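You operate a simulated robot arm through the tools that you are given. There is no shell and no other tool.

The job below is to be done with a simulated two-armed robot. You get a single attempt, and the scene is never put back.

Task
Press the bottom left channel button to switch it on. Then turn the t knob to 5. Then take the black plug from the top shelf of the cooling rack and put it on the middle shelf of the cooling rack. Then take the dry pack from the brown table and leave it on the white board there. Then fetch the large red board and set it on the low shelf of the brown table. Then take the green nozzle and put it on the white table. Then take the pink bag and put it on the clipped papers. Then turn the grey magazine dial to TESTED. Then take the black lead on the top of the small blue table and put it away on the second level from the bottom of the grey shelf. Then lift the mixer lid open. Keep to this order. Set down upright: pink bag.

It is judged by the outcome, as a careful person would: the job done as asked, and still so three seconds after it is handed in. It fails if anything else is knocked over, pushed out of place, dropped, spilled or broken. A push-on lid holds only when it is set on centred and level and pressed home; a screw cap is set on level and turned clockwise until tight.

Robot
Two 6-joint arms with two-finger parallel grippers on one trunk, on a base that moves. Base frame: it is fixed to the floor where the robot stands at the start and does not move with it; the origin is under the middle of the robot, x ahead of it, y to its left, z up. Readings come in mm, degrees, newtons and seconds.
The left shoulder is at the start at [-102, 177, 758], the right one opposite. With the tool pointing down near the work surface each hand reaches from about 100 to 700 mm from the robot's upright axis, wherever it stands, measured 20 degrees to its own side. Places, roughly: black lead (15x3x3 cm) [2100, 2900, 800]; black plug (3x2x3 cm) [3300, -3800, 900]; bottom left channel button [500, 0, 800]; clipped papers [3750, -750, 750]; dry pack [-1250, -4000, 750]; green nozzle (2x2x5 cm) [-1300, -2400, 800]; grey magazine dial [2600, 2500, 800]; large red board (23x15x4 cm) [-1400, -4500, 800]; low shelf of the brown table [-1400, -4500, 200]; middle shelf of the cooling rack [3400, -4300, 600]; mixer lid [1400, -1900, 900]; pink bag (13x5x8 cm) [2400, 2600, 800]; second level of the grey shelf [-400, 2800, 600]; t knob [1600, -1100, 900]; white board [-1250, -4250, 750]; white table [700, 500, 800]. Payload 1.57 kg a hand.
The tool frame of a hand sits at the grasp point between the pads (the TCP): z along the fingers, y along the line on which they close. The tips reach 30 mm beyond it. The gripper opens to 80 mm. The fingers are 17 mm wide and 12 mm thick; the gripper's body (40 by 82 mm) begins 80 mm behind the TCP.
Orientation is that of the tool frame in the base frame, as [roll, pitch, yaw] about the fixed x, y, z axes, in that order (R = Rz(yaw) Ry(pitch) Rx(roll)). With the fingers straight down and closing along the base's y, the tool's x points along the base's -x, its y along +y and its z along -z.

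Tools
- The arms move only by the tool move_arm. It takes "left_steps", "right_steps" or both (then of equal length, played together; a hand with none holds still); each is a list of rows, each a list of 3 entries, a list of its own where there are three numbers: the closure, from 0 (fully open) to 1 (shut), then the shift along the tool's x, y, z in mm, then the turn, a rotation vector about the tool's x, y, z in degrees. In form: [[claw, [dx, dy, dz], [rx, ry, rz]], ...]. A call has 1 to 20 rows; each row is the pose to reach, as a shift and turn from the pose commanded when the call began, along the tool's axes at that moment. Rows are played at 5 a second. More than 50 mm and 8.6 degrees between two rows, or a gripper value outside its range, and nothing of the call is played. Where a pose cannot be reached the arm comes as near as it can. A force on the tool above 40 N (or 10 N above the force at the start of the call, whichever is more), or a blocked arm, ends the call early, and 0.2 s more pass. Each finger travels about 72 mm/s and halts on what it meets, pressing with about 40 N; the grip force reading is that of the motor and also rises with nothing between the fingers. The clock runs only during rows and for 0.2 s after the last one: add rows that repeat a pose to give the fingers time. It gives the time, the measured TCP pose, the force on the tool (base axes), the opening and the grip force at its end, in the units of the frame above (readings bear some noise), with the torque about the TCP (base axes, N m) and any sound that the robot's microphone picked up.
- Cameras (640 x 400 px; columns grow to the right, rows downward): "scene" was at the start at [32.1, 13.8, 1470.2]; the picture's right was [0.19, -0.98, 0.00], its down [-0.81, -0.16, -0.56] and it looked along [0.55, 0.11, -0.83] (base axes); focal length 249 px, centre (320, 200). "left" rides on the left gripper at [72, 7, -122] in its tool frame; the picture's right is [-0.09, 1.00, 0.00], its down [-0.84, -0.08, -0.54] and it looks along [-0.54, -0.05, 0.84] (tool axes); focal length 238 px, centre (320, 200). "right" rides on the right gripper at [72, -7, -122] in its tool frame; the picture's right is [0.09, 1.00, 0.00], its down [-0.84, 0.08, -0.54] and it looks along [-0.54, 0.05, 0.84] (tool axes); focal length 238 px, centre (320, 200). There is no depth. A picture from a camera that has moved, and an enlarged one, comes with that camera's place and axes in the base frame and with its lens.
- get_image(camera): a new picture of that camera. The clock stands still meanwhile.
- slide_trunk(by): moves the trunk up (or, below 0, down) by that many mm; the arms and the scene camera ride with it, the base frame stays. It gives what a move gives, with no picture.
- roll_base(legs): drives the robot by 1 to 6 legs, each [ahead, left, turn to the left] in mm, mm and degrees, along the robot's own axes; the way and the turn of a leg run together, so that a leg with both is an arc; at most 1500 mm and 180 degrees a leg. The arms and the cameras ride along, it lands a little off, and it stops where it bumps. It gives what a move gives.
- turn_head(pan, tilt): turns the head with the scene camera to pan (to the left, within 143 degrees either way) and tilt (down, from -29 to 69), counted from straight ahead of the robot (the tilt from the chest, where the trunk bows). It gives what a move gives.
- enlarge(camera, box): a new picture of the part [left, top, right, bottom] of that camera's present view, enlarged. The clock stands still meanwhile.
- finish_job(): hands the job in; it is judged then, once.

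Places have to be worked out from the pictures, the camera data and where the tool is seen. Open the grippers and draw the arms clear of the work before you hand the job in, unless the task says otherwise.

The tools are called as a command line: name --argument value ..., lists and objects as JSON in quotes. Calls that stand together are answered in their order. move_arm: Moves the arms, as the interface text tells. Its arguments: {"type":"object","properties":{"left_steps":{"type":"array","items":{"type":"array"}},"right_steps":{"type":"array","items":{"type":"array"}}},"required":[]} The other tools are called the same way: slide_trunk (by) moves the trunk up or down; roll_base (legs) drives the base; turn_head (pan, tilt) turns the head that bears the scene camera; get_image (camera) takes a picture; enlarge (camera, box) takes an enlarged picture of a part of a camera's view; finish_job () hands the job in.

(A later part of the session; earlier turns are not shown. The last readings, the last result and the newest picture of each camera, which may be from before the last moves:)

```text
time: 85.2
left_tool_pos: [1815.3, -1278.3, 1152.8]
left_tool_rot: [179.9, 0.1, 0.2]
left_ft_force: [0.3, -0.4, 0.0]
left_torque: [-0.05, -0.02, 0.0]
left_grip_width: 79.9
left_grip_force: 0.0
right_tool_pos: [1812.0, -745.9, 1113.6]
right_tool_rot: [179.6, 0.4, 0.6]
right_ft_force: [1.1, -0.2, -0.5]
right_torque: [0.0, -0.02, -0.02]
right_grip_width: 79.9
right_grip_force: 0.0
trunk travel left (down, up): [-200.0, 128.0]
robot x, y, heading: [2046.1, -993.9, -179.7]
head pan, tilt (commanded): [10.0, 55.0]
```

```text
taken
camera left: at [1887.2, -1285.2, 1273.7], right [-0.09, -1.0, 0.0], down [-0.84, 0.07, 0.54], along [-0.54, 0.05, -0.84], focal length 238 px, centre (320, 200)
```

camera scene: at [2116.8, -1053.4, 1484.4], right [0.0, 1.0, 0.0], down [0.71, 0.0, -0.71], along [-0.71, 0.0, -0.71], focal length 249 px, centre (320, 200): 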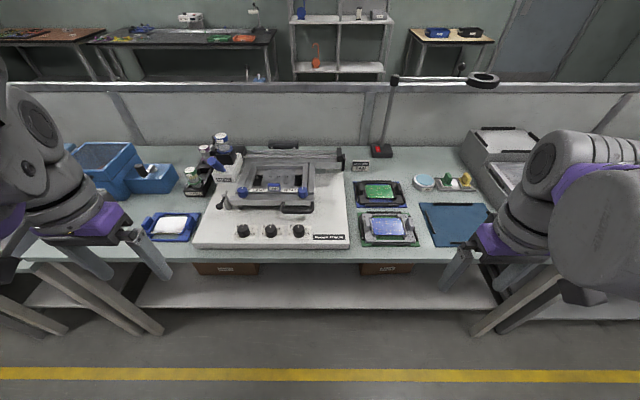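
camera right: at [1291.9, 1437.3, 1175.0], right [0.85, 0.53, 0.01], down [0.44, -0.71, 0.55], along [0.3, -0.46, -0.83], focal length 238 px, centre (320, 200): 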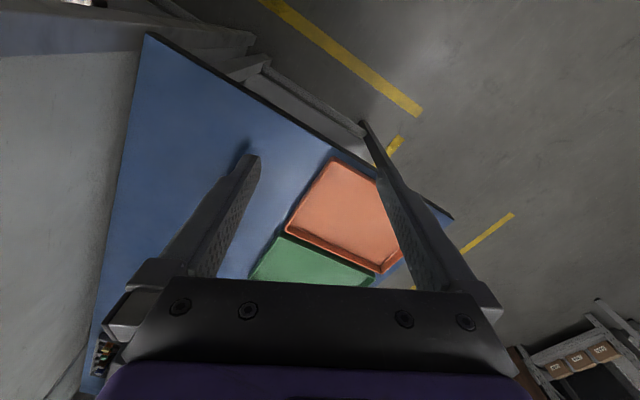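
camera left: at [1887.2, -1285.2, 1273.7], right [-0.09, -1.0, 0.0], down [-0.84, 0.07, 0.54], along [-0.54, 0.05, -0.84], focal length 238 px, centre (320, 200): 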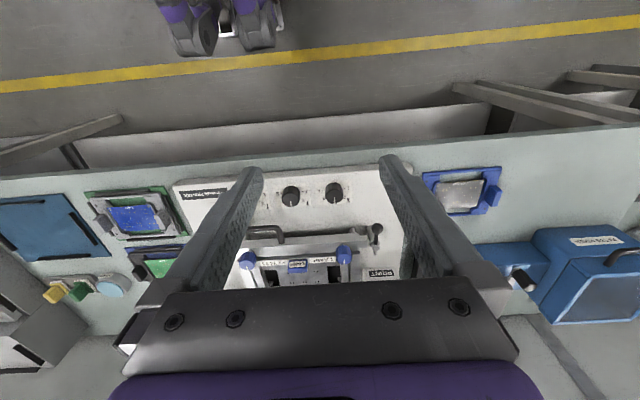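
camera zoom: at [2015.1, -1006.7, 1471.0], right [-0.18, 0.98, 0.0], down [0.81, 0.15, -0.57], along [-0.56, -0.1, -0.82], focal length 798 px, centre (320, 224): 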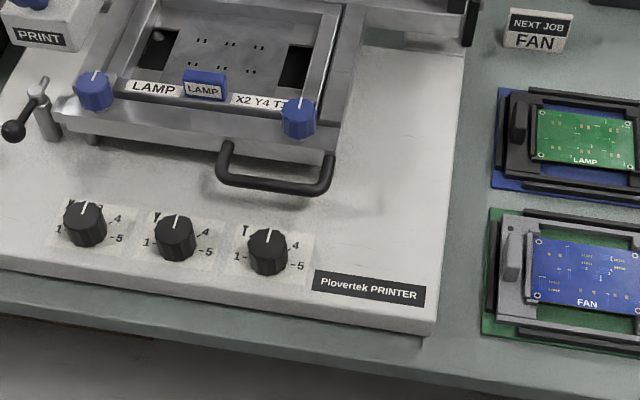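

I bring the left hand above the T knob for a closer look with its camera.

move_arm --left_steps '[[0, [-30, -23, 20], [0, 0, 0]], [0, [-60, -46, 40], [0, 0, 0]], [0, [-90, -69, 60], [0, 0, 0]], [0, [-120, -92, 80], [0, 0, 0]], [0, [-150, -115, 100], [0, 0, 0]], [0, [-180, -138, 120], [0, 0, 0]], [0, [-205, -156, 140], [0, 0, 0]], [0, [-205, -156, 150], [0, 0, 0]]]'

get_image --camera "left"

enlarge --camera "scene" --box '[220, 130, 420, 255]'

```text
time: 87.0
left_tool_pos: [1610.1, -1122.7, 1002.2]
left_tool_rot: [179.9, 0.1, 0.2]
left_ft_force: [-0.1, -0.4, 0.2]
left_torque: [-0.03, 0.02, -0.02]
left_grip_width: 80.2
left_grip_force: 0.0
right_tool_pos: [1810.8, -744.9, 1115.9]
right_tool_rot: [179.6, 0.5, 0.6]
right_ft_force: [0.5, -0.1, -0.3]
right_torque: [-0.01, 0.0, 0.03]
right_grip_width: 80.3
right_grip_force: 0.0
trunk travel left (down, up): [-200.0, 128.0]
robot x, y, heading: [2046.3, -994.8, -179.8]
head pan, tilt (commanded): [10.0, 55.0]
```

```text
taken
camera left: at [1682.4, -1130.2, 1123.1], right [-0.09, -1.0, 0.0], down [-0.84, 0.07, 0.54], along [-0.54, 0.05, -0.84], focal length 238 px, centre (320, 200)
```

left: 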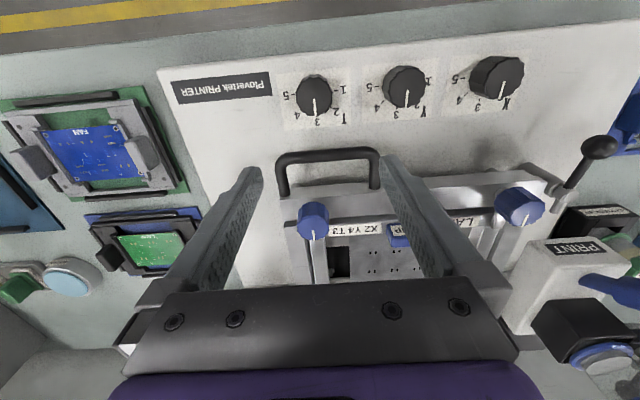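

```text
3.20 times, centred on (320, 192) of scene
camera zoom: at [2015.5, -1006.9, 1471.0], right [-0.18, 0.98, 0.0], down [0.81, 0.15, -0.57], along [-0.56, -0.1, -0.82], focal length 798 px, centre (320, 224)
```

zoom: 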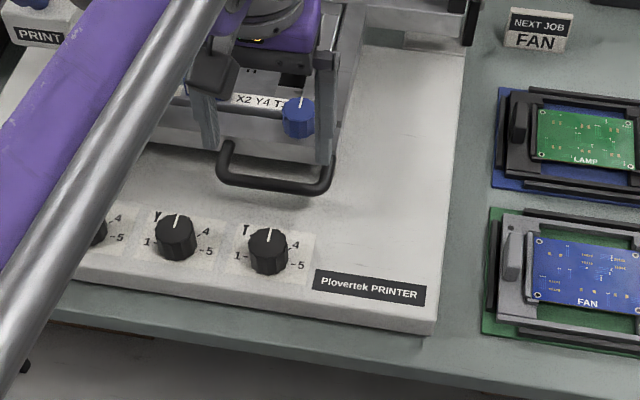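

Triangulating with both cameras gives the knob top near [1653, -1119, 912], higher than I assumed; the handle bar is at x about 1595. I zoom in to refine.

enlarge --camera "left" --box '[260, 50, 380, 170]'

enlarge --camera "scene" --box '[270, 190, 330, 230]'

```text
3.33 times, centred on (320, 110) of left
camera zoom: at [1682.4, -1130.2, 1123.1], right [-0.09, -1.0, 0.0], down [-0.84, 0.07, 0.54], along [-0.54, 0.05, -0.84], focal length 794 px, centre (320, 500)
```

zoom: 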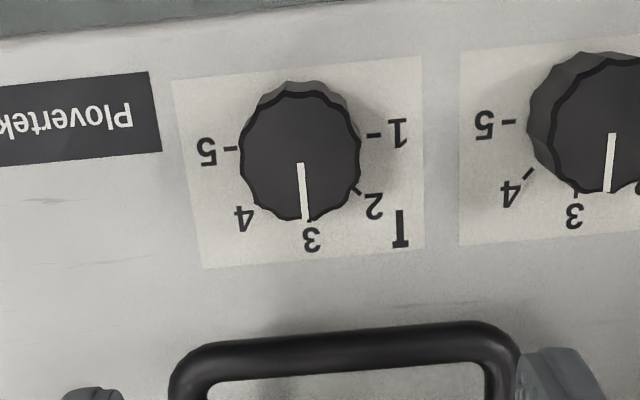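

```text
10.00 times, centred on (300, 210) of scene
camera zoom: at [2015.5, -1006.9, 1471.0], right [-0.18, 0.98, 0.0], down [0.81, 0.15, -0.57], along [-0.56, -0.1, -0.82], focal length 2494 px, centre (520, 100)
```

zoom: 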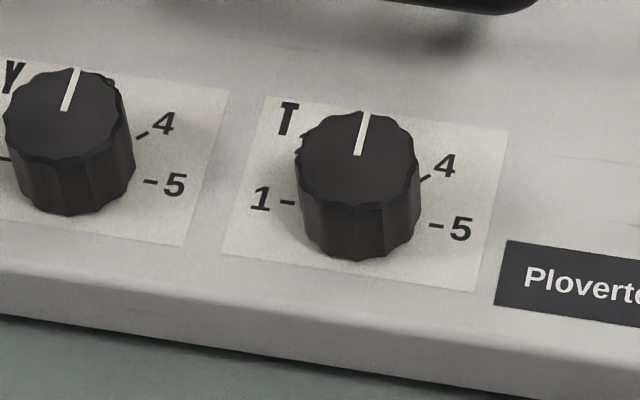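

Refined: knob top centre near [1645, -1120.5, 895], diameter about 32 mm. I position above it with the jaws partly closed and turned 45° anticlockwise, so there is room for the full 90° clockwise turn.

move_arm --left_steps '[[0.2, [10, -1, 7], [0, 0, -7.5]], [0.35, [20, -2, 14], [0, 0, -15]], [0.35, [35, -2, 21], [0, 0, -22.5]], [0.35, [35, -2, 28], [0, 0, -30]], [0.35, [35, -2, 35], [0, 0, -37.5]], [0.35, [35, -2, 42], [0, 0, -45]], [0.35, [35, -2, 42], [0, 0, -45]]]'

get_image --camera "left"

enlarge --camera "scene" --box '[240, 150, 360, 240]'

```text
time: 88.6
left_tool_pos: [1643.9, -1119.9, 960.0]
left_tool_rot: [-180.0, 0.0, 45.3]
left_ft_force: [-0.3, 0.7, 0.3]
left_torque: [0.0, -0.02, -0.04]
left_grip_width: 52.1
left_grip_force: 0.0
right_tool_pos: [1811.5, -746.0, 1113.7]
right_tool_rot: [179.5, 0.6, 0.6]
right_ft_force: [-0.4, -0.1, 0.1]
right_torque: [-0.04, -0.03, 0.01]
right_grip_width: 79.9
right_grip_force: 0.1
trunk travel left (down, up): [-200.0, 128.0]
robot x, y, heading: [2048.2, -997.1, -179.6]
head pan, tilt (commanded): [10.0, 55.0]
```

```text
taken
camera left: at [1699.6, -1074.9, 1080.9], right [0.64, -0.77, 0.0], down [-0.64, -0.54, 0.54], along [-0.42, -0.35, -0.84], focal length 238 px, centre (320, 200)
```

left: 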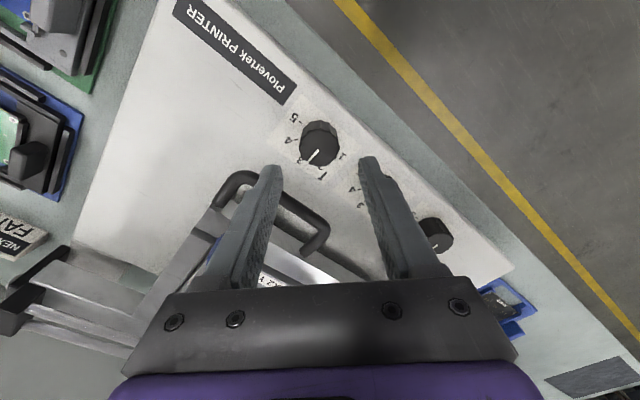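

```text
4.44 times, centred on (300, 195) of scene
camera zoom: at [2015.0, -1006.6, 1471.0], right [-0.18, 0.98, 0.0], down [0.81, 0.15, -0.57], along [-0.56, -0.1, -0.82], focal length 1108 px, centre (409, 222)
```

zoom: 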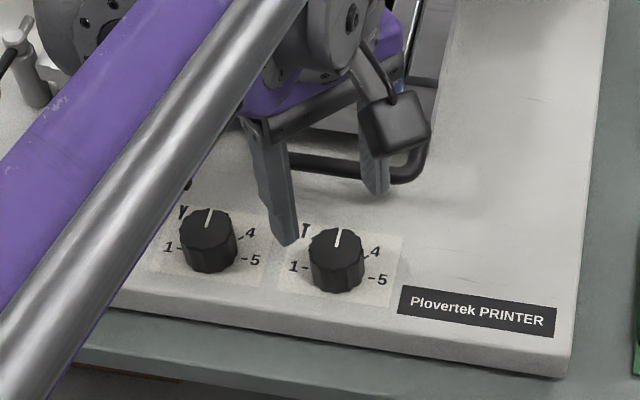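

I zoom in on the knob between the fingers to check centring.

enlarge --camera "left" --box '[260, 90, 380, 190]'

```text
4.00 times, centred on (320, 140) of left
camera zoom: at [1699.6, -1074.9, 1080.9], right [0.64, -0.77, 0.0], down [-0.64, -0.54, 0.54], along [-0.42, -0.35, -0.84], focal length 953 px, centre (320, 440)
```

zoom: 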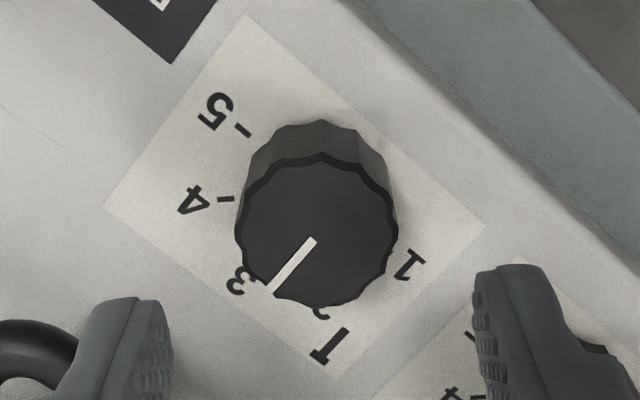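

The knob sits between the fingers, about 2–3 mm toward the tool's +x. I correct that, lower around the knob, and close on it.

move_arm --left_steps '[[0.35, [2, 0, 15], [0, 0, 0]], [0.35, [2, 0, 30], [0, 0, 0]], [0.35, [2, 0, 42], [0, 0, 0]], [0.35, [2, 0, 50], [0, 0, 0]], [0.35, [2, 0, 53], [0, 0, 0]], [0.6, [2, 0, 53], [0, 0, 0]], [0.8, [2, 0, 53], [0, 0, 0]], [0.8, [2, 0, 53], [0, 0, 0]], [0.8, [2, 0, 53], [0, 0, 0]]]'

get_image --camera "left"

enlarge --camera "scene" --box '[240, 150, 360, 240]'

```text
time: 90.6
left_tool_pos: [1645.2, -1118.5, 907.5]
left_tool_rot: [-180.0, 0.1, 45.1]
left_ft_force: [-7.9, 5.9, 1.1]
left_torque: [0.24, 0.41, -0.02]
left_grip_width: 32.9
left_grip_force: 40.8
right_tool_pos: [1811.8, -744.9, 1113.6]
right_tool_rot: [179.5, 0.5, 0.6]
right_ft_force: [0.6, -0.5, 0.7]
right_torque: [-0.01, -0.02, -0.02]
right_grip_width: 80.0
right_grip_force: 0.1
trunk travel left (down, up): [-200.0, 128.0]
robot x, y, heading: [2045.2, -997.7, -179.9]
head pan, tilt (commanded): [10.0, 55.0]
```

```text
taken
camera left: at [1700.6, -1072.9, 1027.9], right [0.64, -0.77, 0.0], down [-0.64, -0.54, 0.54], along [-0.42, -0.35, -0.84], focal length 238 px, centre (320, 200)
```

left: 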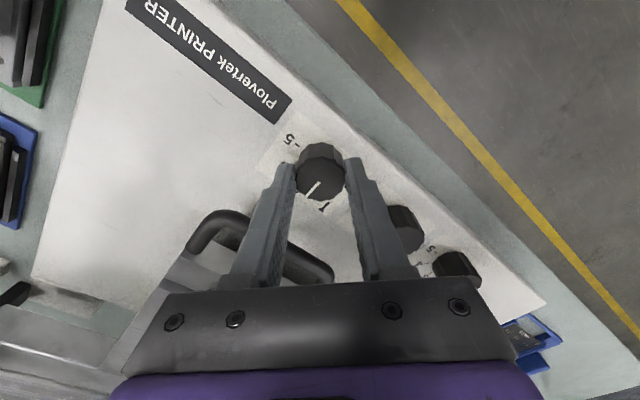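

```text
4.44 times, centred on (300, 195) of scene
camera zoom: at [2014.1, -1005.9, 1471.0], right [-0.18, 0.98, 0.0], down [0.81, 0.15, -0.57], along [-0.56, -0.1, -0.82], focal length 1108 px, centre (409, 222)
```

zoom: 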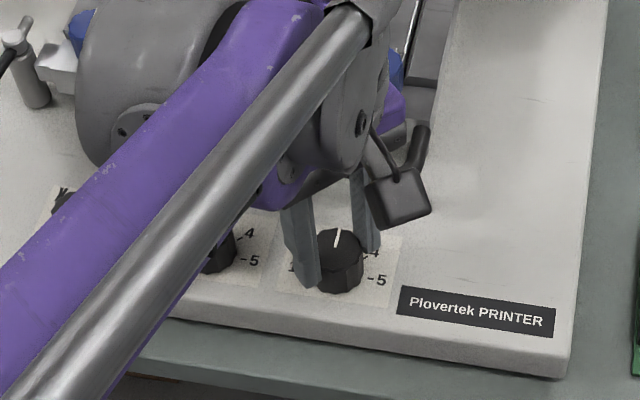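

The knob is gripped at 32.9 mm. I turn it 90° clockwise (positive about the tool's downward z), easing the small side force.

move_arm --left_steps '[[0.8, [0, -1, 0], [0, 0, 5]], [0.8, [0, -1, 0], [0, 0, 13]], [0.8, [0, -1, 0], [0, 0, 21]], [0.8, [0, -1, 0], [0, 0, 29]], [0.8, [0, -1, 0], [0, 0, 37]], [0.8, [0, -1, 0], [0, 0, 45]], [0.8, [0, -1, 0], [0, 0, 53]], [0.8, [0, -1, 0], [0, 0, 61]], [0.8, [0, -1, 0], [0, 0, 69]], [0.8, [0, -1, 0], [0, 0, 77]], [0.8, [0, -1, 0], [0, 0, 84]], [0.8, [0, -1, 0], [0, 0, 90]], [0.8, [0, -1, 0], [0, 0, 90]]]'

enlarge --camera "left" --box '[240, 100, 400, 220]'

enlarge --camera "scene" --box '[240, 150, 360, 240]'

```text
time: 93.4
left_tool_pos: [1643.9, -1122.6, 908.7]
left_tool_rot: [179.9, -0.1, -44.8]
left_ft_force: [11.6, -24.5, -23.1]
left_torque: [-0.74, -0.86, 0.02]
left_grip_width: 32.9
left_grip_force: 40.5
right_tool_pos: [1811.2, -749.3, 1115.4]
right_tool_rot: [179.7, 0.4, 0.6]
right_ft_force: [1.2, 1.3, 0.5]
right_torque: [-0.04, 0.0, -0.01]
right_grip_width: 80.0
right_grip_force: 0.1
trunk travel left (down, up): [-200.0, 128.0]
robot x, y, heading: [2051.0, -991.6, -179.7]
head pan, tilt (commanded): [10.0, 55.0]
```

```text
3.33 times, centred on (320, 160) of left
camera zoom: at [1691.3, -1178.6, 1028.5], right [-0.77, -0.64, 0.0], down [-0.54, 0.65, 0.54], along [-0.35, 0.41, -0.84], focal length 794 px, centre (320, 333)
```

zoom: 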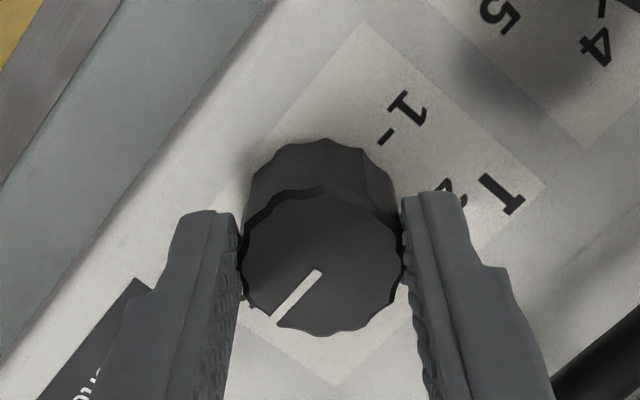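

```text
4.44 times, centred on (300, 195) of scene
camera zoom: at [2014.9, -1010.4, 1470.9], right [-0.18, 0.98, 0.0], down [0.81, 0.15, -0.57], along [-0.56, -0.1, -0.82], focal length 1108 px, centre (409, 222)
```

zoom: 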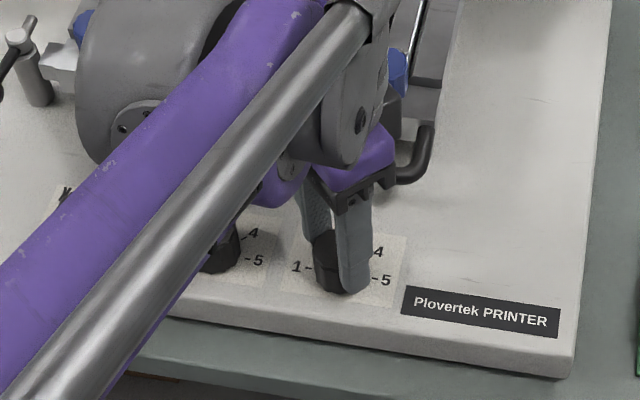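

The knob turned along with the gripper, so it should point at 5. I release it, rise, and verify.

move_arm --left_steps '[[0.55, [0, 0, 0], [0, 0, 0]], [0.35, [0, 0, 0], [0, 0, 0]], [0.3, [0, 0, 0], [0, 0, 0]], [0.3, [0, 0, -20], [0, 0, 0]], [0.3, [0, 0, -50], [0, 0, 0]], [0.3, [0, 0, -90], [0, 0, 0]]]'

enlarge --camera "left" --box '[240, 80, 400, 200]'

```text
time: 94.8
left_tool_pos: [1641.8, -1120.9, 999.1]
left_tool_rot: [179.8, 0.0, -44.8]
left_ft_force: [0.0, -0.1, -0.4]
left_torque: [-0.03, 0.04, -0.01]
left_grip_width: 56.0
left_grip_force: 0.1
right_tool_pos: [1811.4, -746.5, 1113.7]
right_tool_rot: [179.6, 0.6, 0.7]
right_ft_force: [0.5, 0.0, -0.4]
right_torque: [0.02, -0.01, -0.02]
right_grip_width: 80.0
right_grip_force: 0.0
trunk travel left (down, up): [-200.0, 128.0]
robot x, y, heading: [2042.5, -994.2, -179.6]
head pan, tilt (commanded): [10.0, 55.0]
```

```text
3.33 times, centred on (320, 140) of left
camera zoom: at [1689.9, -1176.8, 1119.7], right [-0.77, -0.64, 0.0], down [-0.54, 0.64, 0.54], along [-0.35, 0.41, -0.84], focal length 794 px, centre (320, 400)
```

zoom: 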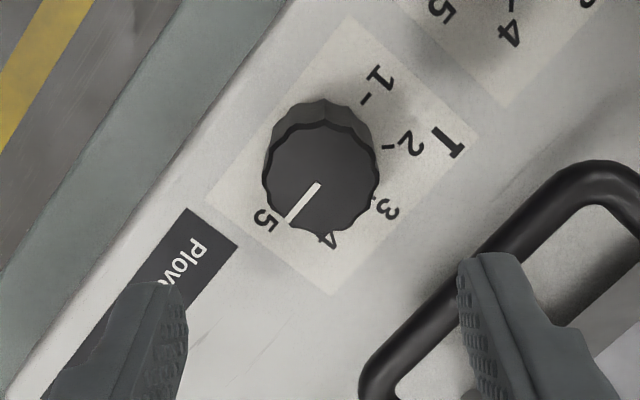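

Projected onto the dial, the line runs along +y, which is the 5 direction. I retract the left arm and double check with the scene camera.

move_arm --left_steps '[[0.2, [10, 0, -30], [0, 0, -8]], [0, [30, 0, -60], [0, 0, -16]], [0, [60, 15, -90], [0, 0, -24]], [0, [90, 30, -120], [0, 0, -32]], [0, [120, 45, -140], [0, 0, -40]], [0, [150, 60, -150], [0, 0, -45]], [0, [180, 90, -155], [0, 0, -45]]]'

enlarge --camera "scene" --box '[250, 180, 350, 240]'

```text
time: 96.4
left_tool_pos: [1708.6, -1311.3, 1150.6]
left_tool_rot: [180.0, 0.0, 0.3]
left_ft_force: [0.0, 0.7, 0.2]
left_torque: [0.03, 0.0, 0.01]
left_grip_width: 80.1
left_grip_force: 0.1
right_tool_pos: [1810.9, -746.9, 1114.6]
right_tool_rot: [179.6, 0.6, 0.6]
right_ft_force: [-0.6, 0.2, -0.2]
right_torque: [0.01, -0.01, -0.01]
right_grip_width: 80.0
right_grip_force: 0.1
trunk travel left (down, up): [-200.0, 128.0]
robot x, y, heading: [2046.4, -991.0, -179.8]
head pan, tilt (commanded): [10.0, 55.0]
```

```text
6.40 times, centred on (300, 210) of scene
camera zoom: at [2014.4, -1007.7, 1470.9], right [-0.18, 0.98, 0.0], down [0.81, 0.15, -0.57], along [-0.56, -0.1, -0.82], focal length 1596 px, centre (448, 136)
```

zoom: 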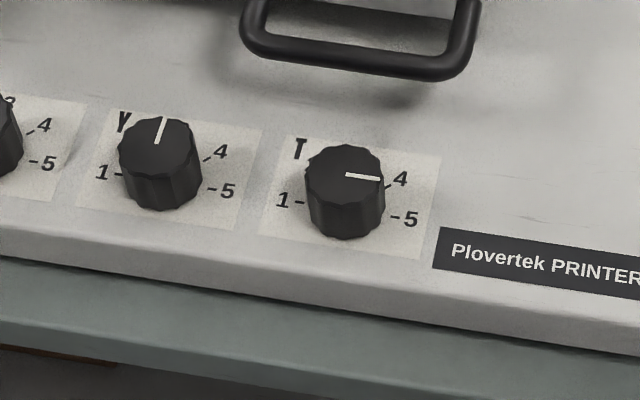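

T now lies exactly along the 1–5 line at 5. Next is the cooling rack near [3300, -3800]. I tuck the left arm, back off, turn to face -y, and look.

move_arm --left_steps '[[0, [35, 0, 0], [0, 0, 0]], [0, [70, -20, 0], [0, 0, 0]], [0, [100, -35, 0], [0, 0, 0]]]'

roll_base --legs '[[-130, 0, 0], [0, 0, 90], [700, 0, 0]]'

turn_head --pan 15 --tilt 20

get_image --camera "scene"

```text
time: 97.2
left_tool_pos: [1811.0, -1271.7, 1152.2]
left_tool_rot: [180.0, 0.1, 0.2]
left_ft_force: [0.4, -0.3, -0.9]
left_torque: [-0.01, -0.02, -0.01]
left_grip_width: 80.0
left_grip_force: 0.1
right_tool_pos: [1813.0, -745.3, 1114.5]
right_tool_rot: [179.7, 0.6, 0.5]
right_ft_force: [0.0, 0.2, 0.5]
right_torque: [0.0, 0.03, 0.01]
right_grip_width: 80.1
right_grip_force: 0.0
trunk travel left (down, up): [-200.0, 128.0]
robot x, y, heading: [2046.5, -994.0, -179.9]
head pan, tilt (commanded): [10.0, 55.0]
```

```text
time: 105.7
left_tool_pos: [2461.8, -1923.7, 1153.0]
left_tool_rot: [179.9, 0.1, 90.7]
left_ft_force: [-1.0, -0.1, -0.8]
left_torque: [0.01, 0.01, 0.0]
left_grip_width: 79.9
left_grip_force: 0.0
right_tool_pos: [1936.7, -1924.6, 1113.3]
right_tool_rot: [179.5, 0.5, 91.2]
right_ft_force: [0.6, 0.3, -0.5]
right_torque: [0.0, 0.01, -0.01]
right_grip_width: 79.8
right_grip_force: 0.0
trunk travel left (down, up): [-200.0, 128.0]
robot x, y, heading: [2181.8, -1685.6, -89.4]
head pan, tilt (commanded): [10.0, 55.0]
```

```text
time: 106.8
left_tool_pos: [2462.2, -1923.1, 1152.9]
left_tool_rot: [179.9, 0.1, 90.7]
left_ft_force: [0.2, 0.3, -1.1]
left_torque: [0.02, -0.03, 0.0]
left_grip_width: 80.0
left_grip_force: 0.0
right_tool_pos: [1936.6, -1925.4, 1114.8]
right_tool_rot: [179.5, 0.4, 91.0]
right_ft_force: [-0.3, -0.5, 0.1]
right_torque: [-0.02, 0.01, -0.02]
right_grip_width: 80.0
right_grip_force: 0.0
trunk travel left (down, up): [-200.0, 128.0]
robot x, y, heading: [2186.2, -1685.6, -89.3]
head pan, tilt (commanded): [15.0, 20.0]
```

```text
taken
camera scene: at [2207.9, -1739.1, 1523.0], right [-0.96, -0.27, 0.0], down [-0.09, 0.33, -0.94], along [0.25, -0.9, -0.34], focal length 249 px, centre (320, 200)
```

scene: 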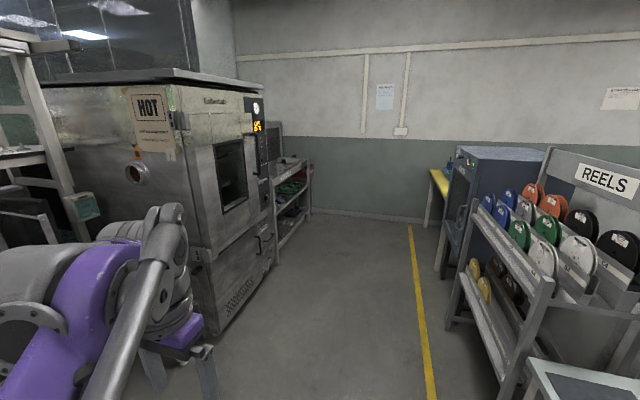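

The cooling rack stands past the oven (oven front x about 3280, y -2870 to -3640). I drive down the aisle and turn to face it.

roll_base --legs '[[1300, 100, 0], [900, 150, 0], [0, 0, 89.5]]'

turn_head --pan 0 --tilt 35

get_image --camera "scene"

```text
time: 121.4
left_tool_pos: [2705.6, -3605.9, 1153.6]
left_tool_rot: [179.9, 0.0, 178.8]
left_ft_force: [0.7, -0.7, 0.0]
left_torque: [-0.02, 0.01, 0.01]
left_grip_width: 80.1
left_grip_force: 0.1
right_tool_pos: [2689.5, -4132.8, 1113.3]
right_tool_rot: [179.7, 0.6, 179.1]
right_ft_force: [0.5, -0.2, 1.2]
right_torque: [0.03, 0.02, 0.02]
right_grip_width: 80.2
right_grip_force: 0.1
trunk travel left (down, up): [-200.0, 128.0]
robot x, y, heading: [2461.1, -3879.7, -1.3]
head pan, tilt (commanded): [15.0, 20.0]
```

```text
time: 122.2
left_tool_pos: [2706.8, -3606.4, 1152.2]
left_tool_rot: [179.9, 0.1, 178.7]
left_ft_force: [-0.2, 0.0, -0.2]
left_torque: [0.02, -0.03, 0.03]
left_grip_width: 80.2
left_grip_force: 0.1
right_tool_pos: [2689.3, -4132.7, 1114.0]
right_tool_rot: [179.5, 0.4, 179.1]
right_ft_force: [0.1, 0.3, -0.5]
right_torque: [0.0, 0.04, 0.01]
right_grip_width: 79.9
right_grip_force: 0.0
trunk travel left (down, up): [-200.0, 128.0]
robot x, y, heading: [2461.6, -3875.7, -1.3]
head pan, tilt (commanded): [0.0, 35.0]
```

```text
taken
camera scene: at [2511.7, -3878.9, 1499.3], right [-0.02, -1.0, 0.0], down [-0.57, 0.01, -0.82], along [0.82, -0.02, -0.57], focal length 249 px, centre (320, 200)
```

scene: 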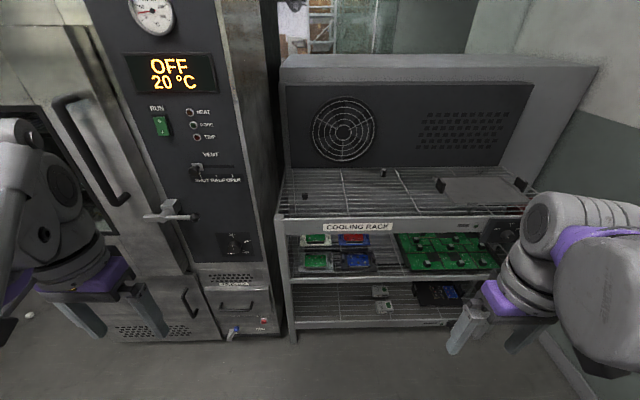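

The cooling rack is right ahead. I zoom in to find the black plug on its top shelf and view the middle shelf.

enlarge --camera "scene" --box '[275, 155, 435, 225]'

enlarge --camera "scene" --box '[280, 210, 520, 340]'

enlarge --camera "scene" --box '[420, 150, 560, 250]'

```text
4.00 times, centred on (355, 190) of scene
camera zoom: at [2511.7, -3878.9, 1499.3], right [-0.02, -1.0, 0.0], down [-0.57, 0.01, -0.82], along [0.82, -0.02, -0.57], focal length 997 px, centre (180, 240)
```

zoom: 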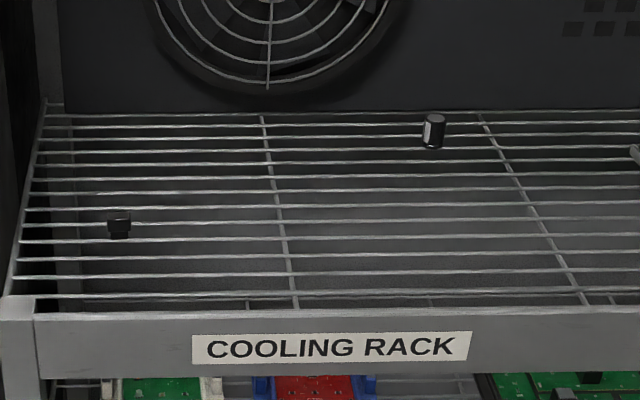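

```text
2.67 times, centred on (400, 275) of scene
camera zoom: at [2511.7, -3878.9, 1499.3], right [-0.02, -1.0, 0.0], down [-0.57, 0.01, -0.82], along [0.82, -0.02, -0.57], focal length 665 px, centre (107, 0)
```

zoom: 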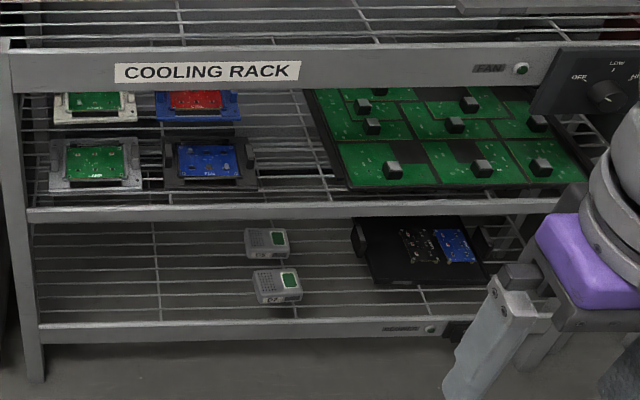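

```text
4.00 times, centred on (490, 200) of scene
camera zoom: at [2511.7, -3878.9, 1499.3], right [-0.02, -1.0, 0.0], down [-0.57, 0.01, -0.82], along [0.82, -0.02, -0.57], focal length 997 px, centre (-360, 200)
```

zoom: 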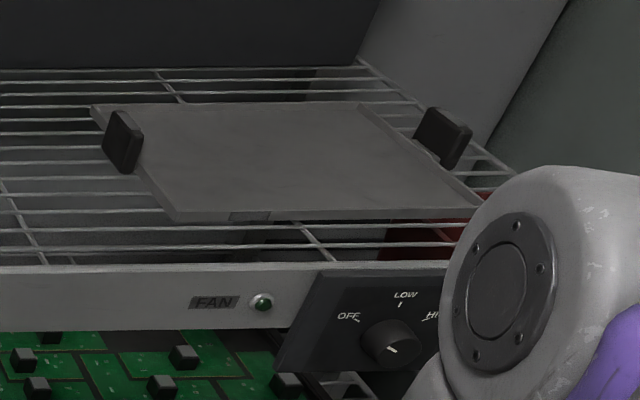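

The small black block on the left of the top shelf (about [3370, -3833]) is the plug; the silver-black cylinder is something else. The middle shelf is free around [3270, -4215]. I drive nearer, keeping the right arm for the job.

roll_base --legs '[[300, 130, 1.3]]'

turn_head --pan -10 --tilt 40

get_image --camera "scene"

get_image --camera "right"

```text
time: 124.3
left_tool_pos: [2998.5, -3473.8, 1152.9]
left_tool_rot: [179.9, 0.1, -179.8]
left_ft_force: [0.0, 0.6, 0.4]
left_torque: [0.01, 0.02, -0.01]
left_grip_width: 79.9
left_grip_force: 0.0
right_tool_pos: [2996.6, -3999.7, 1114.0]
right_tool_rot: [179.6, 0.5, -179.5]
right_ft_force: [-0.3, 0.5, -0.5]
right_torque: [0.0, -0.03, -0.02]
right_grip_width: 80.0
right_grip_force: 0.1
trunk travel left (down, up): [-200.0, 128.0]
robot x, y, heading: [2760.6, -3752.8, -0.1]
head pan, tilt (commanded): [0.0, 35.0]
```

```text
time: 125.1
left_tool_pos: [2997.6, -3473.8, 1151.9]
left_tool_rot: [179.9, 0.2, -179.8]
left_ft_force: [0.2, -0.2, 0.2]
left_torque: [0.0, -0.02, 0.03]
left_grip_width: 80.0
left_grip_force: 0.1
right_tool_pos: [2995.2, -3999.3, 1113.4]
right_tool_rot: [179.5, 0.5, -179.5]
right_ft_force: [0.4, 0.0, 0.0]
right_torque: [-0.03, -0.03, 0.0]
right_grip_width: 80.1
right_grip_force: 0.0
trunk travel left (down, up): [-200.0, 128.0]
robot x, y, heading: [2759.6, -3751.9, 0.2]
head pan, tilt (commanded): [-10.0, 40.0]
```

```text
taken
camera scene: at [2807.2, -3766.3, 1491.7], right [-0.17, -0.99, 0.0], down [-0.63, 0.11, -0.77], along [0.76, -0.13, -0.64], focal length 249 px, centre (320, 200)
```

scene: 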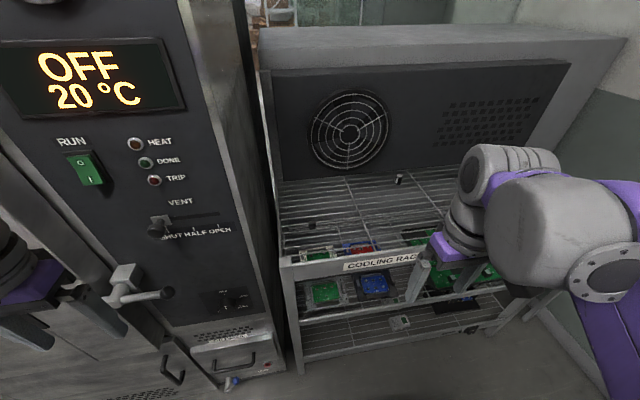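

```text
taken
camera right: at [2923.8, -4007.8, 1234.6], right [-0.1, 0.99, 0.01], down [0.83, 0.08, 0.55], along [0.55, 0.06, -0.83], focal length 238 px, centre (320, 200)
```

right: 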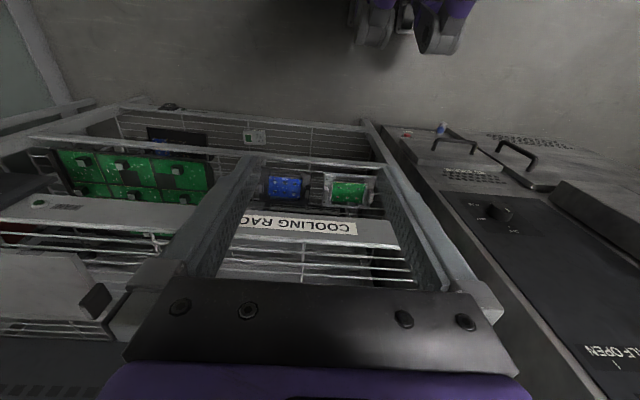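

I zoom in on the plug in the new scene view.

enlarge --camera "scene" --box '[270, 180, 370, 270]'

enlarge --camera "scene" --box '[295, 215, 330, 240]'

```text
4.44 times, centred on (320, 225) of scene
camera zoom: at [2807.2, -3766.3, 1491.7], right [-0.17, -0.99, 0.0], down [-0.63, 0.11, -0.77], along [0.76, -0.13, -0.64], focal length 1108 px, centre (320, 89)
```

zoom: 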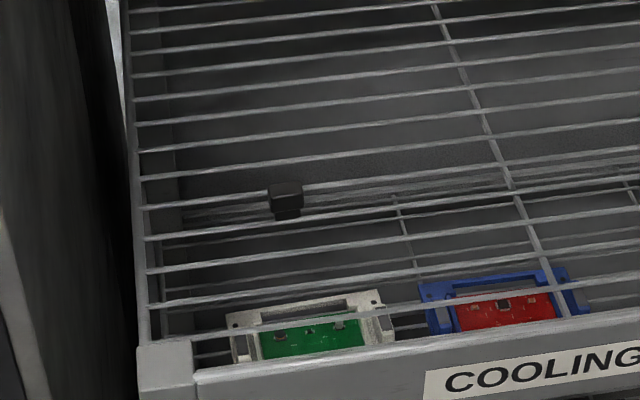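

```text
16.00 times, centred on (312, 228) of scene
camera zoom: at [2807.2, -3766.3, 1491.7], right [-0.17, -0.99, 0.0], down [-0.63, 0.11, -0.77], along [0.76, -0.13, -0.64], focal length 3990 px, centre (440, -240)
```

zoom: 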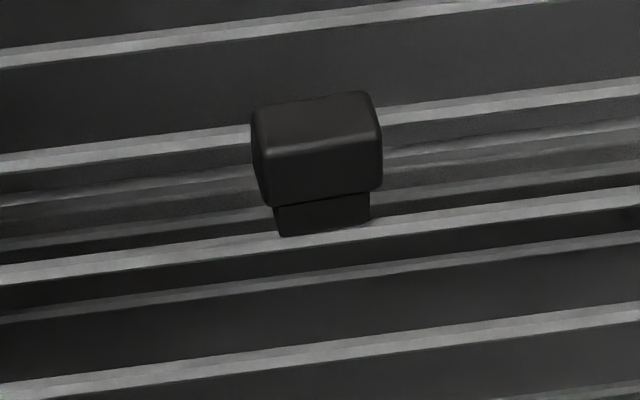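

Triangulation puts the plug's head near [3352, -3837, 930], with its 25 mm width along y. I bring the right hand in front and above it, pitched 45° forward, the same tilt I will use to place it on the middle shelf.

move_arm --right_steps '[[0, [-30, 18, 5], [0, -6, 0]], [0, [-60, 36, 10], [0, -12, 0]], [0, [-95, 54, 15], [0, -18, 0]], [0, [-130, 72, 25], [0, -24, 0]], [0, [-165, 92, 35], [0, -30, 0]], [0, [-195, 112, 45], [0, -36, 0]], [0, [-220, 132, 55], [0, -41, 0]], [0, [-240, 150, 60], [0, -45, 0]], [0, [-255, 162, 70], [0, -45, 0]], [0, [-255, 162, 70], [0, -45, 0]]]'

get_image --camera "right"

get_image --camera "scene"

```text
time: 127.3
left_tool_pos: [2997.6, -3474.3, 1151.9]
left_tool_rot: [179.9, 0.1, -179.9]
left_ft_force: [0.0, 0.9, 0.0]
left_torque: [0.01, 0.02, -0.01]
left_grip_width: 80.0
left_grip_force: 0.0
right_tool_pos: [3249.8, -3833.6, 1046.7]
right_tool_rot: [179.4, 45.7, -179.9]
right_ft_force: [0.0, -0.4, 0.1]
right_torque: [-0.02, 0.0, 0.0]
right_grip_width: 79.9
right_grip_force: 0.0
trunk travel left (down, up): [-200.0, 128.0]
robot x, y, heading: [2766.6, -3750.4, 0.1]
head pan, tilt (commanded): [-10.0, 40.0]
```

```text
taken
camera right: at [3112.6, -3842.1, 1080.1], right [-0.07, 1.0, -0.06], down [0.2, 0.07, 0.98], along [0.98, 0.06, -0.2], focal length 238 px, centre (320, 200)
```

right: 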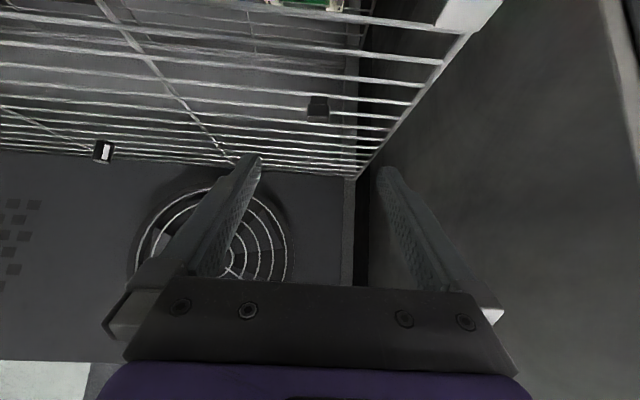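

```text
taken
camera scene: at [2806.7, -3766.4, 1491.7], right [-0.17, -0.99, 0.0], down [-0.63, 0.11, -0.77], along [0.76, -0.13, -0.64], focal length 249 px, centre (320, 200)
```

scene: 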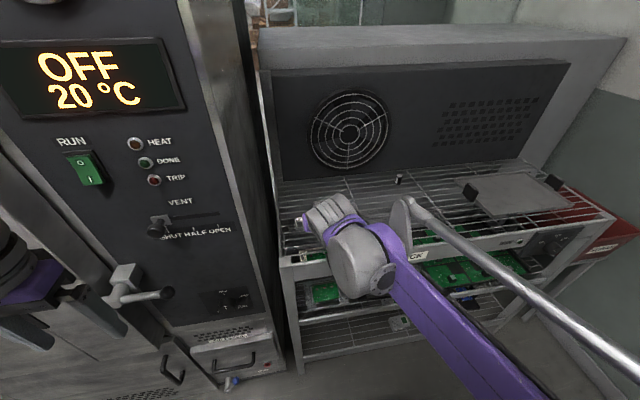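

The plug shows at (318,108) in the right camera; I zoom in on it.

enlarge --camera "right" --box '[270, 70, 370, 150]'

```text
5.00 times, centred on (320, 110) of right
camera zoom: at [3112.6, -3842.1, 1080.1], right [-0.07, 1.0, -0.06], down [0.2, 0.07, 0.98], along [0.98, 0.06, -0.2], focal length 1192 px, centre (320, 650)
```

zoom: 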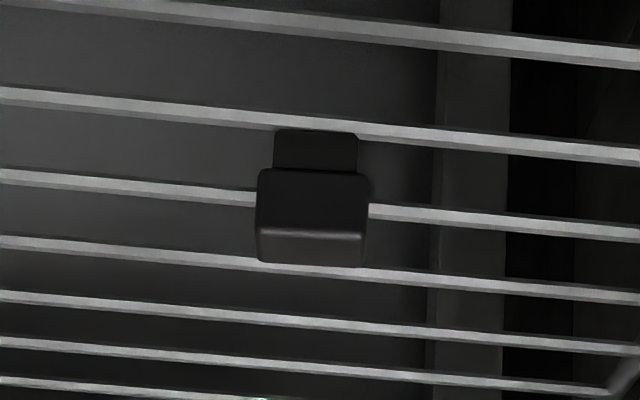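

The plug's head spans about x 3337–3352, z 930–946, on the shelf at about 917. I advance along the tool's axis so the pads straddle the head, leaving the tips just above the wires.

move_arm --right_steps '[[0, [6, -2, 30], [0, 0, 0]], [0, [11, -3, 65], [0, 0, 0]], [0, [11, -3, 95], [0, 0, 0]], [0, [11, -3, 115], [0, 0, 0]], [0, [11, -3, 124], [0, 0, 0]], [0, [11, -3, 124], [0, 0, 0]]]'

get_image --camera "right"

enlarge --camera "scene" --box '[270, 180, 370, 270]'

```text
time: 128.7
left_tool_pos: [2998.7, -3473.8, 1151.3]
left_tool_rot: [179.9, 0.1, -179.8]
left_ft_force: [0.3, 0.6, -0.3]
left_torque: [-0.01, 0.03, 0.0]
left_grip_width: 80.3
left_grip_force: 0.1
right_tool_pos: [3330.1, -3837.5, 953.5]
right_tool_rot: [179.4, 45.5, -179.8]
right_ft_force: [0.3, -0.5, 0.6]
right_torque: [-0.03, 0.04, 0.02]
right_grip_width: 79.9
right_grip_force: 0.0
trunk travel left (down, up): [-200.0, 128.0]
robot x, y, heading: [2763.0, -3752.6, 0.2]
head pan, tilt (commanded): [-10.0, 40.0]
```

```text
taken
camera right: at [3194.8, -3845.0, 986.5], right [-0.07, 1.0, -0.06], down [0.2, 0.07, 0.98], along [0.98, 0.06, -0.2], focal length 238 px, centre (320, 200)
```

right: 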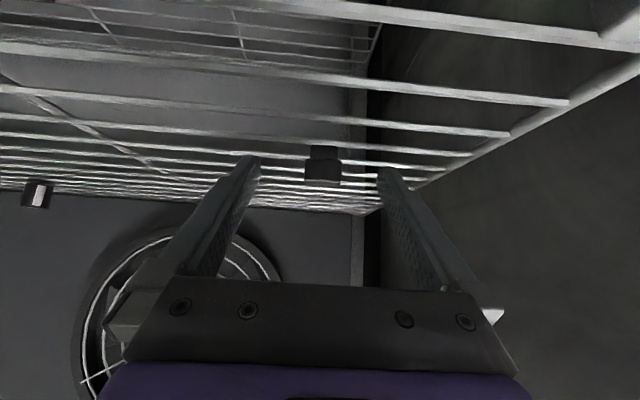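

```text
4.44 times, centred on (320, 225) of scene
camera zoom: at [2807.1, -3766.3, 1491.7], right [-0.17, -0.99, 0.0], down [-0.63, 0.11, -0.77], along [0.75, -0.13, -0.64], focal length 1108 px, centre (320, 89)
```

zoom: 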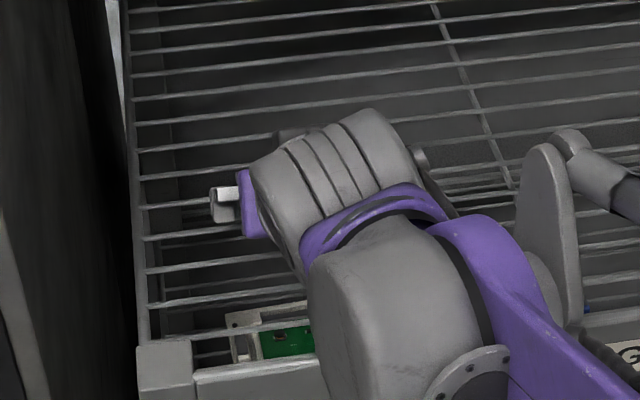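

The plug is centred between the fingers, 21 mm beyond the TCP. I advance 6 mm more and close.

move_arm --right_steps '[[0, [0, 0, 3], [0, 0, 0]], [0, [0, 0, 6], [0, 0, 0]], [0.4, [0, 0, 6], [0, 0, 0]], [0.7, [0, 0, 6], [0, 0, 0]], [1, [0, 0, 6], [0, 0, 0]], [1, [0, 0, 6], [0, 0, 0]], [1, [0, 0, 6], [0, 0, 0]]]'

get_image --camera "right"

```text
time: 130.3
left_tool_pos: [2999.8, -3475.1, 1152.3]
left_tool_rot: [180.0, 0.2, -179.8]
left_ft_force: [0.1, -0.3, 0.7]
left_torque: [0.01, 0.02, 0.03]
left_grip_width: 80.0
left_grip_force: 0.0
right_tool_pos: [3335.0, -3836.6, 949.3]
right_tool_rot: [179.4, 45.6, -180.0]
right_ft_force: [-0.5, -0.7, -0.2]
right_torque: [0.01, 0.02, 0.03]
right_grip_width: 21.2
right_grip_force: 34.4
trunk travel left (down, up): [-200.0, 128.0]
robot x, y, heading: [2759.5, -3753.9, -0.1]
head pan, tilt (commanded): [-10.0, 40.0]
```

```text
taken
camera right: at [3198.8, -3844.7, 982.3], right [-0.07, 1.0, -0.06], down [0.2, 0.07, 0.98], along [0.98, 0.06, -0.2], focal length 238 px, centre (320, 200)
```

right: 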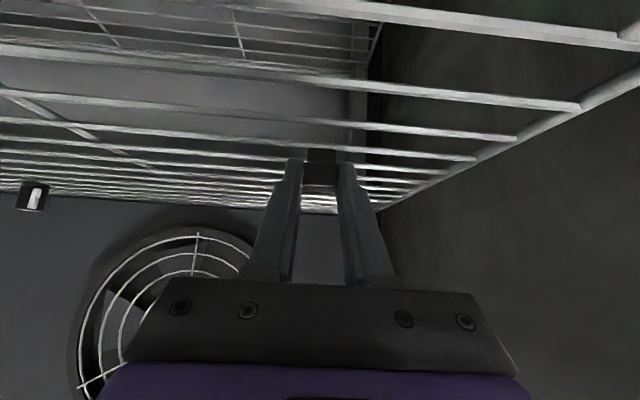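

Gripped at 21 mm. I lift it straight up off the shelf and check the hold.

move_arm --right_steps '[[1, [-14, 0, -14], [0, 0, 0]], [1, [-36, 0, -35], [0, 0, 0]], [1, [-57, 0, -56], [0, 0, 0]], [1, [-57, 0, -56], [0, 0, 0]]]'

enlarge --camera "right" --box '[260, 110, 380, 210]'

```text
time: 131.3
left_tool_pos: [2998.5, -3475.2, 1152.3]
left_tool_rot: [180.0, 0.1, -179.8]
left_ft_force: [0.0, -1.1, 0.5]
left_torque: [-0.02, 0.03, 0.01]
left_grip_width: 80.0
left_grip_force: 0.1
right_tool_pos: [3336.6, -3836.9, 1030.1]
right_tool_rot: [179.4, 45.5, -179.9]
right_ft_force: [0.1, 0.0, 0.0]
right_torque: [-0.04, 0.0, 0.03]
right_grip_width: 20.6
right_grip_force: 33.9
trunk travel left (down, up): [-200.0, 128.0]
robot x, y, heading: [2759.4, -3751.3, 0.3]
head pan, tilt (commanded): [-10.0, 40.0]
```

```text
4.00 times, centred on (320, 160) of right
camera zoom: at [3200.5, -3844.9, 1062.4], right [-0.07, 1.0, -0.06], down [0.2, 0.07, 0.98], along [0.98, 0.06, -0.2], focal length 953 px, centre (320, 360)
```

zoom: 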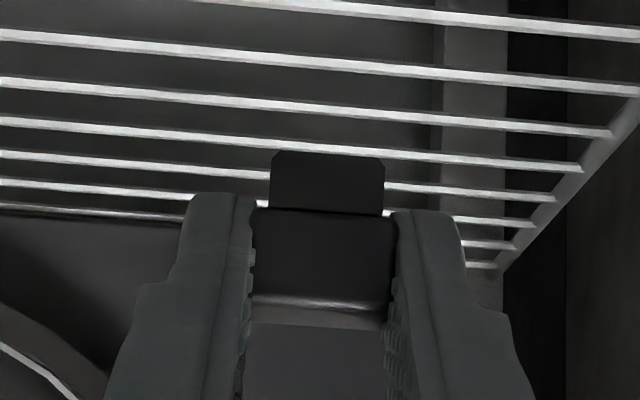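

The plug is held well, its bottom about 32 mm below the TCP. I draw the hand back in front of the rack and slide the base right to the free part of the middle shelf.

move_arm --right_steps '[[1, [33, 0, -34], [0, 0, 0]], [1, [66, 0, -68], [0, 0, 0]], [1, [99, 0, -101], [0, 0, 0]], [1, [131, 0, -134], [0, 0, 0]], [1, [154, 0, -158], [0, 0, 0]]]'

roll_base --legs '[[0, -378, 0]]'

get_image --camera "scene"

get_image --camera "right"

```text
time: 132.5
left_tool_pos: [2998.6, -3474.6, 1153.5]
left_tool_rot: [179.9, 0.2, -179.7]
left_ft_force: [0.7, -0.9, -0.7]
left_torque: [-0.01, 0.02, 0.01]
left_grip_width: 80.0
left_grip_force: 0.2
right_tool_pos: [3113.6, -3840.7, 1027.2]
right_tool_rot: [179.3, 45.6, 179.9]
right_ft_force: [-0.1, 0.0, -0.3]
right_torque: [0.03, 0.01, 0.0]
right_grip_width: 20.8
right_grip_force: 34.1
trunk travel left (down, up): [-200.0, 128.0]
robot x, y, heading: [2761.1, -3750.5, 0.1]
head pan, tilt (commanded): [-10.0, 40.0]
```

```text
time: 136.4
left_tool_pos: [3001.1, -3856.9, 1151.6]
left_tool_rot: [179.8, 0.1, 179.9]
left_ft_force: [-0.4, -0.8, 0.2]
left_torque: [-0.01, -0.01, 0.04]
left_grip_width: 80.1
left_grip_force: 0.2
right_tool_pos: [3115.0, -4223.6, 1027.2]
right_tool_rot: [179.4, 45.5, 179.8]
right_ft_force: [0.8, 0.3, -0.5]
right_torque: [-0.02, 0.05, -0.02]
right_grip_width: 21.1
right_grip_force: 34.1
trunk travel left (down, up): [-200.0, 128.0]
robot x, y, heading: [2761.0, -4131.0, 0.0]
head pan, tilt (commanded): [-10.0, 40.0]
```

```text
taken
camera scene: at [2807.2, -4147.6, 1491.6], right [-0.18, -0.98, 0.0], down [-0.63, 0.11, -0.77], along [0.75, -0.13, -0.64], focal length 249 px, centre (320, 200)
```

scene: 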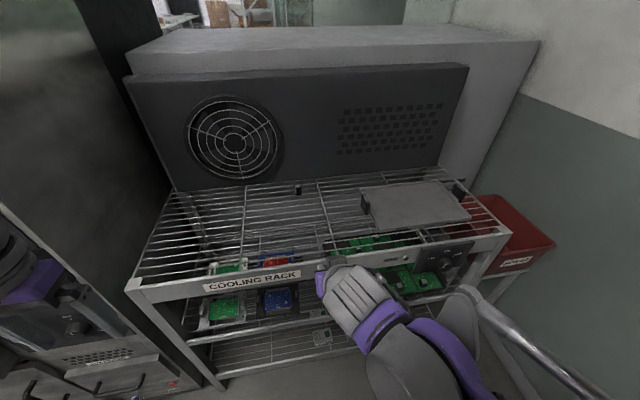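

```text
taken
camera right: at [2978.9, -4230.0, 1061.2], right [-0.07, 1.0, -0.06], down [0.2, 0.07, 0.98], along [0.98, 0.06, -0.2], focal length 238 px, centre (320, 200)
```

right: 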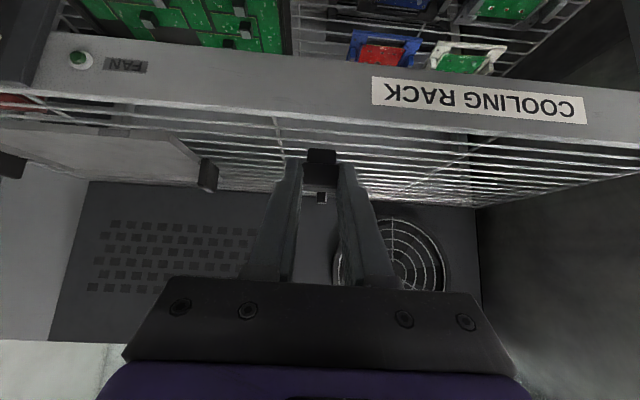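

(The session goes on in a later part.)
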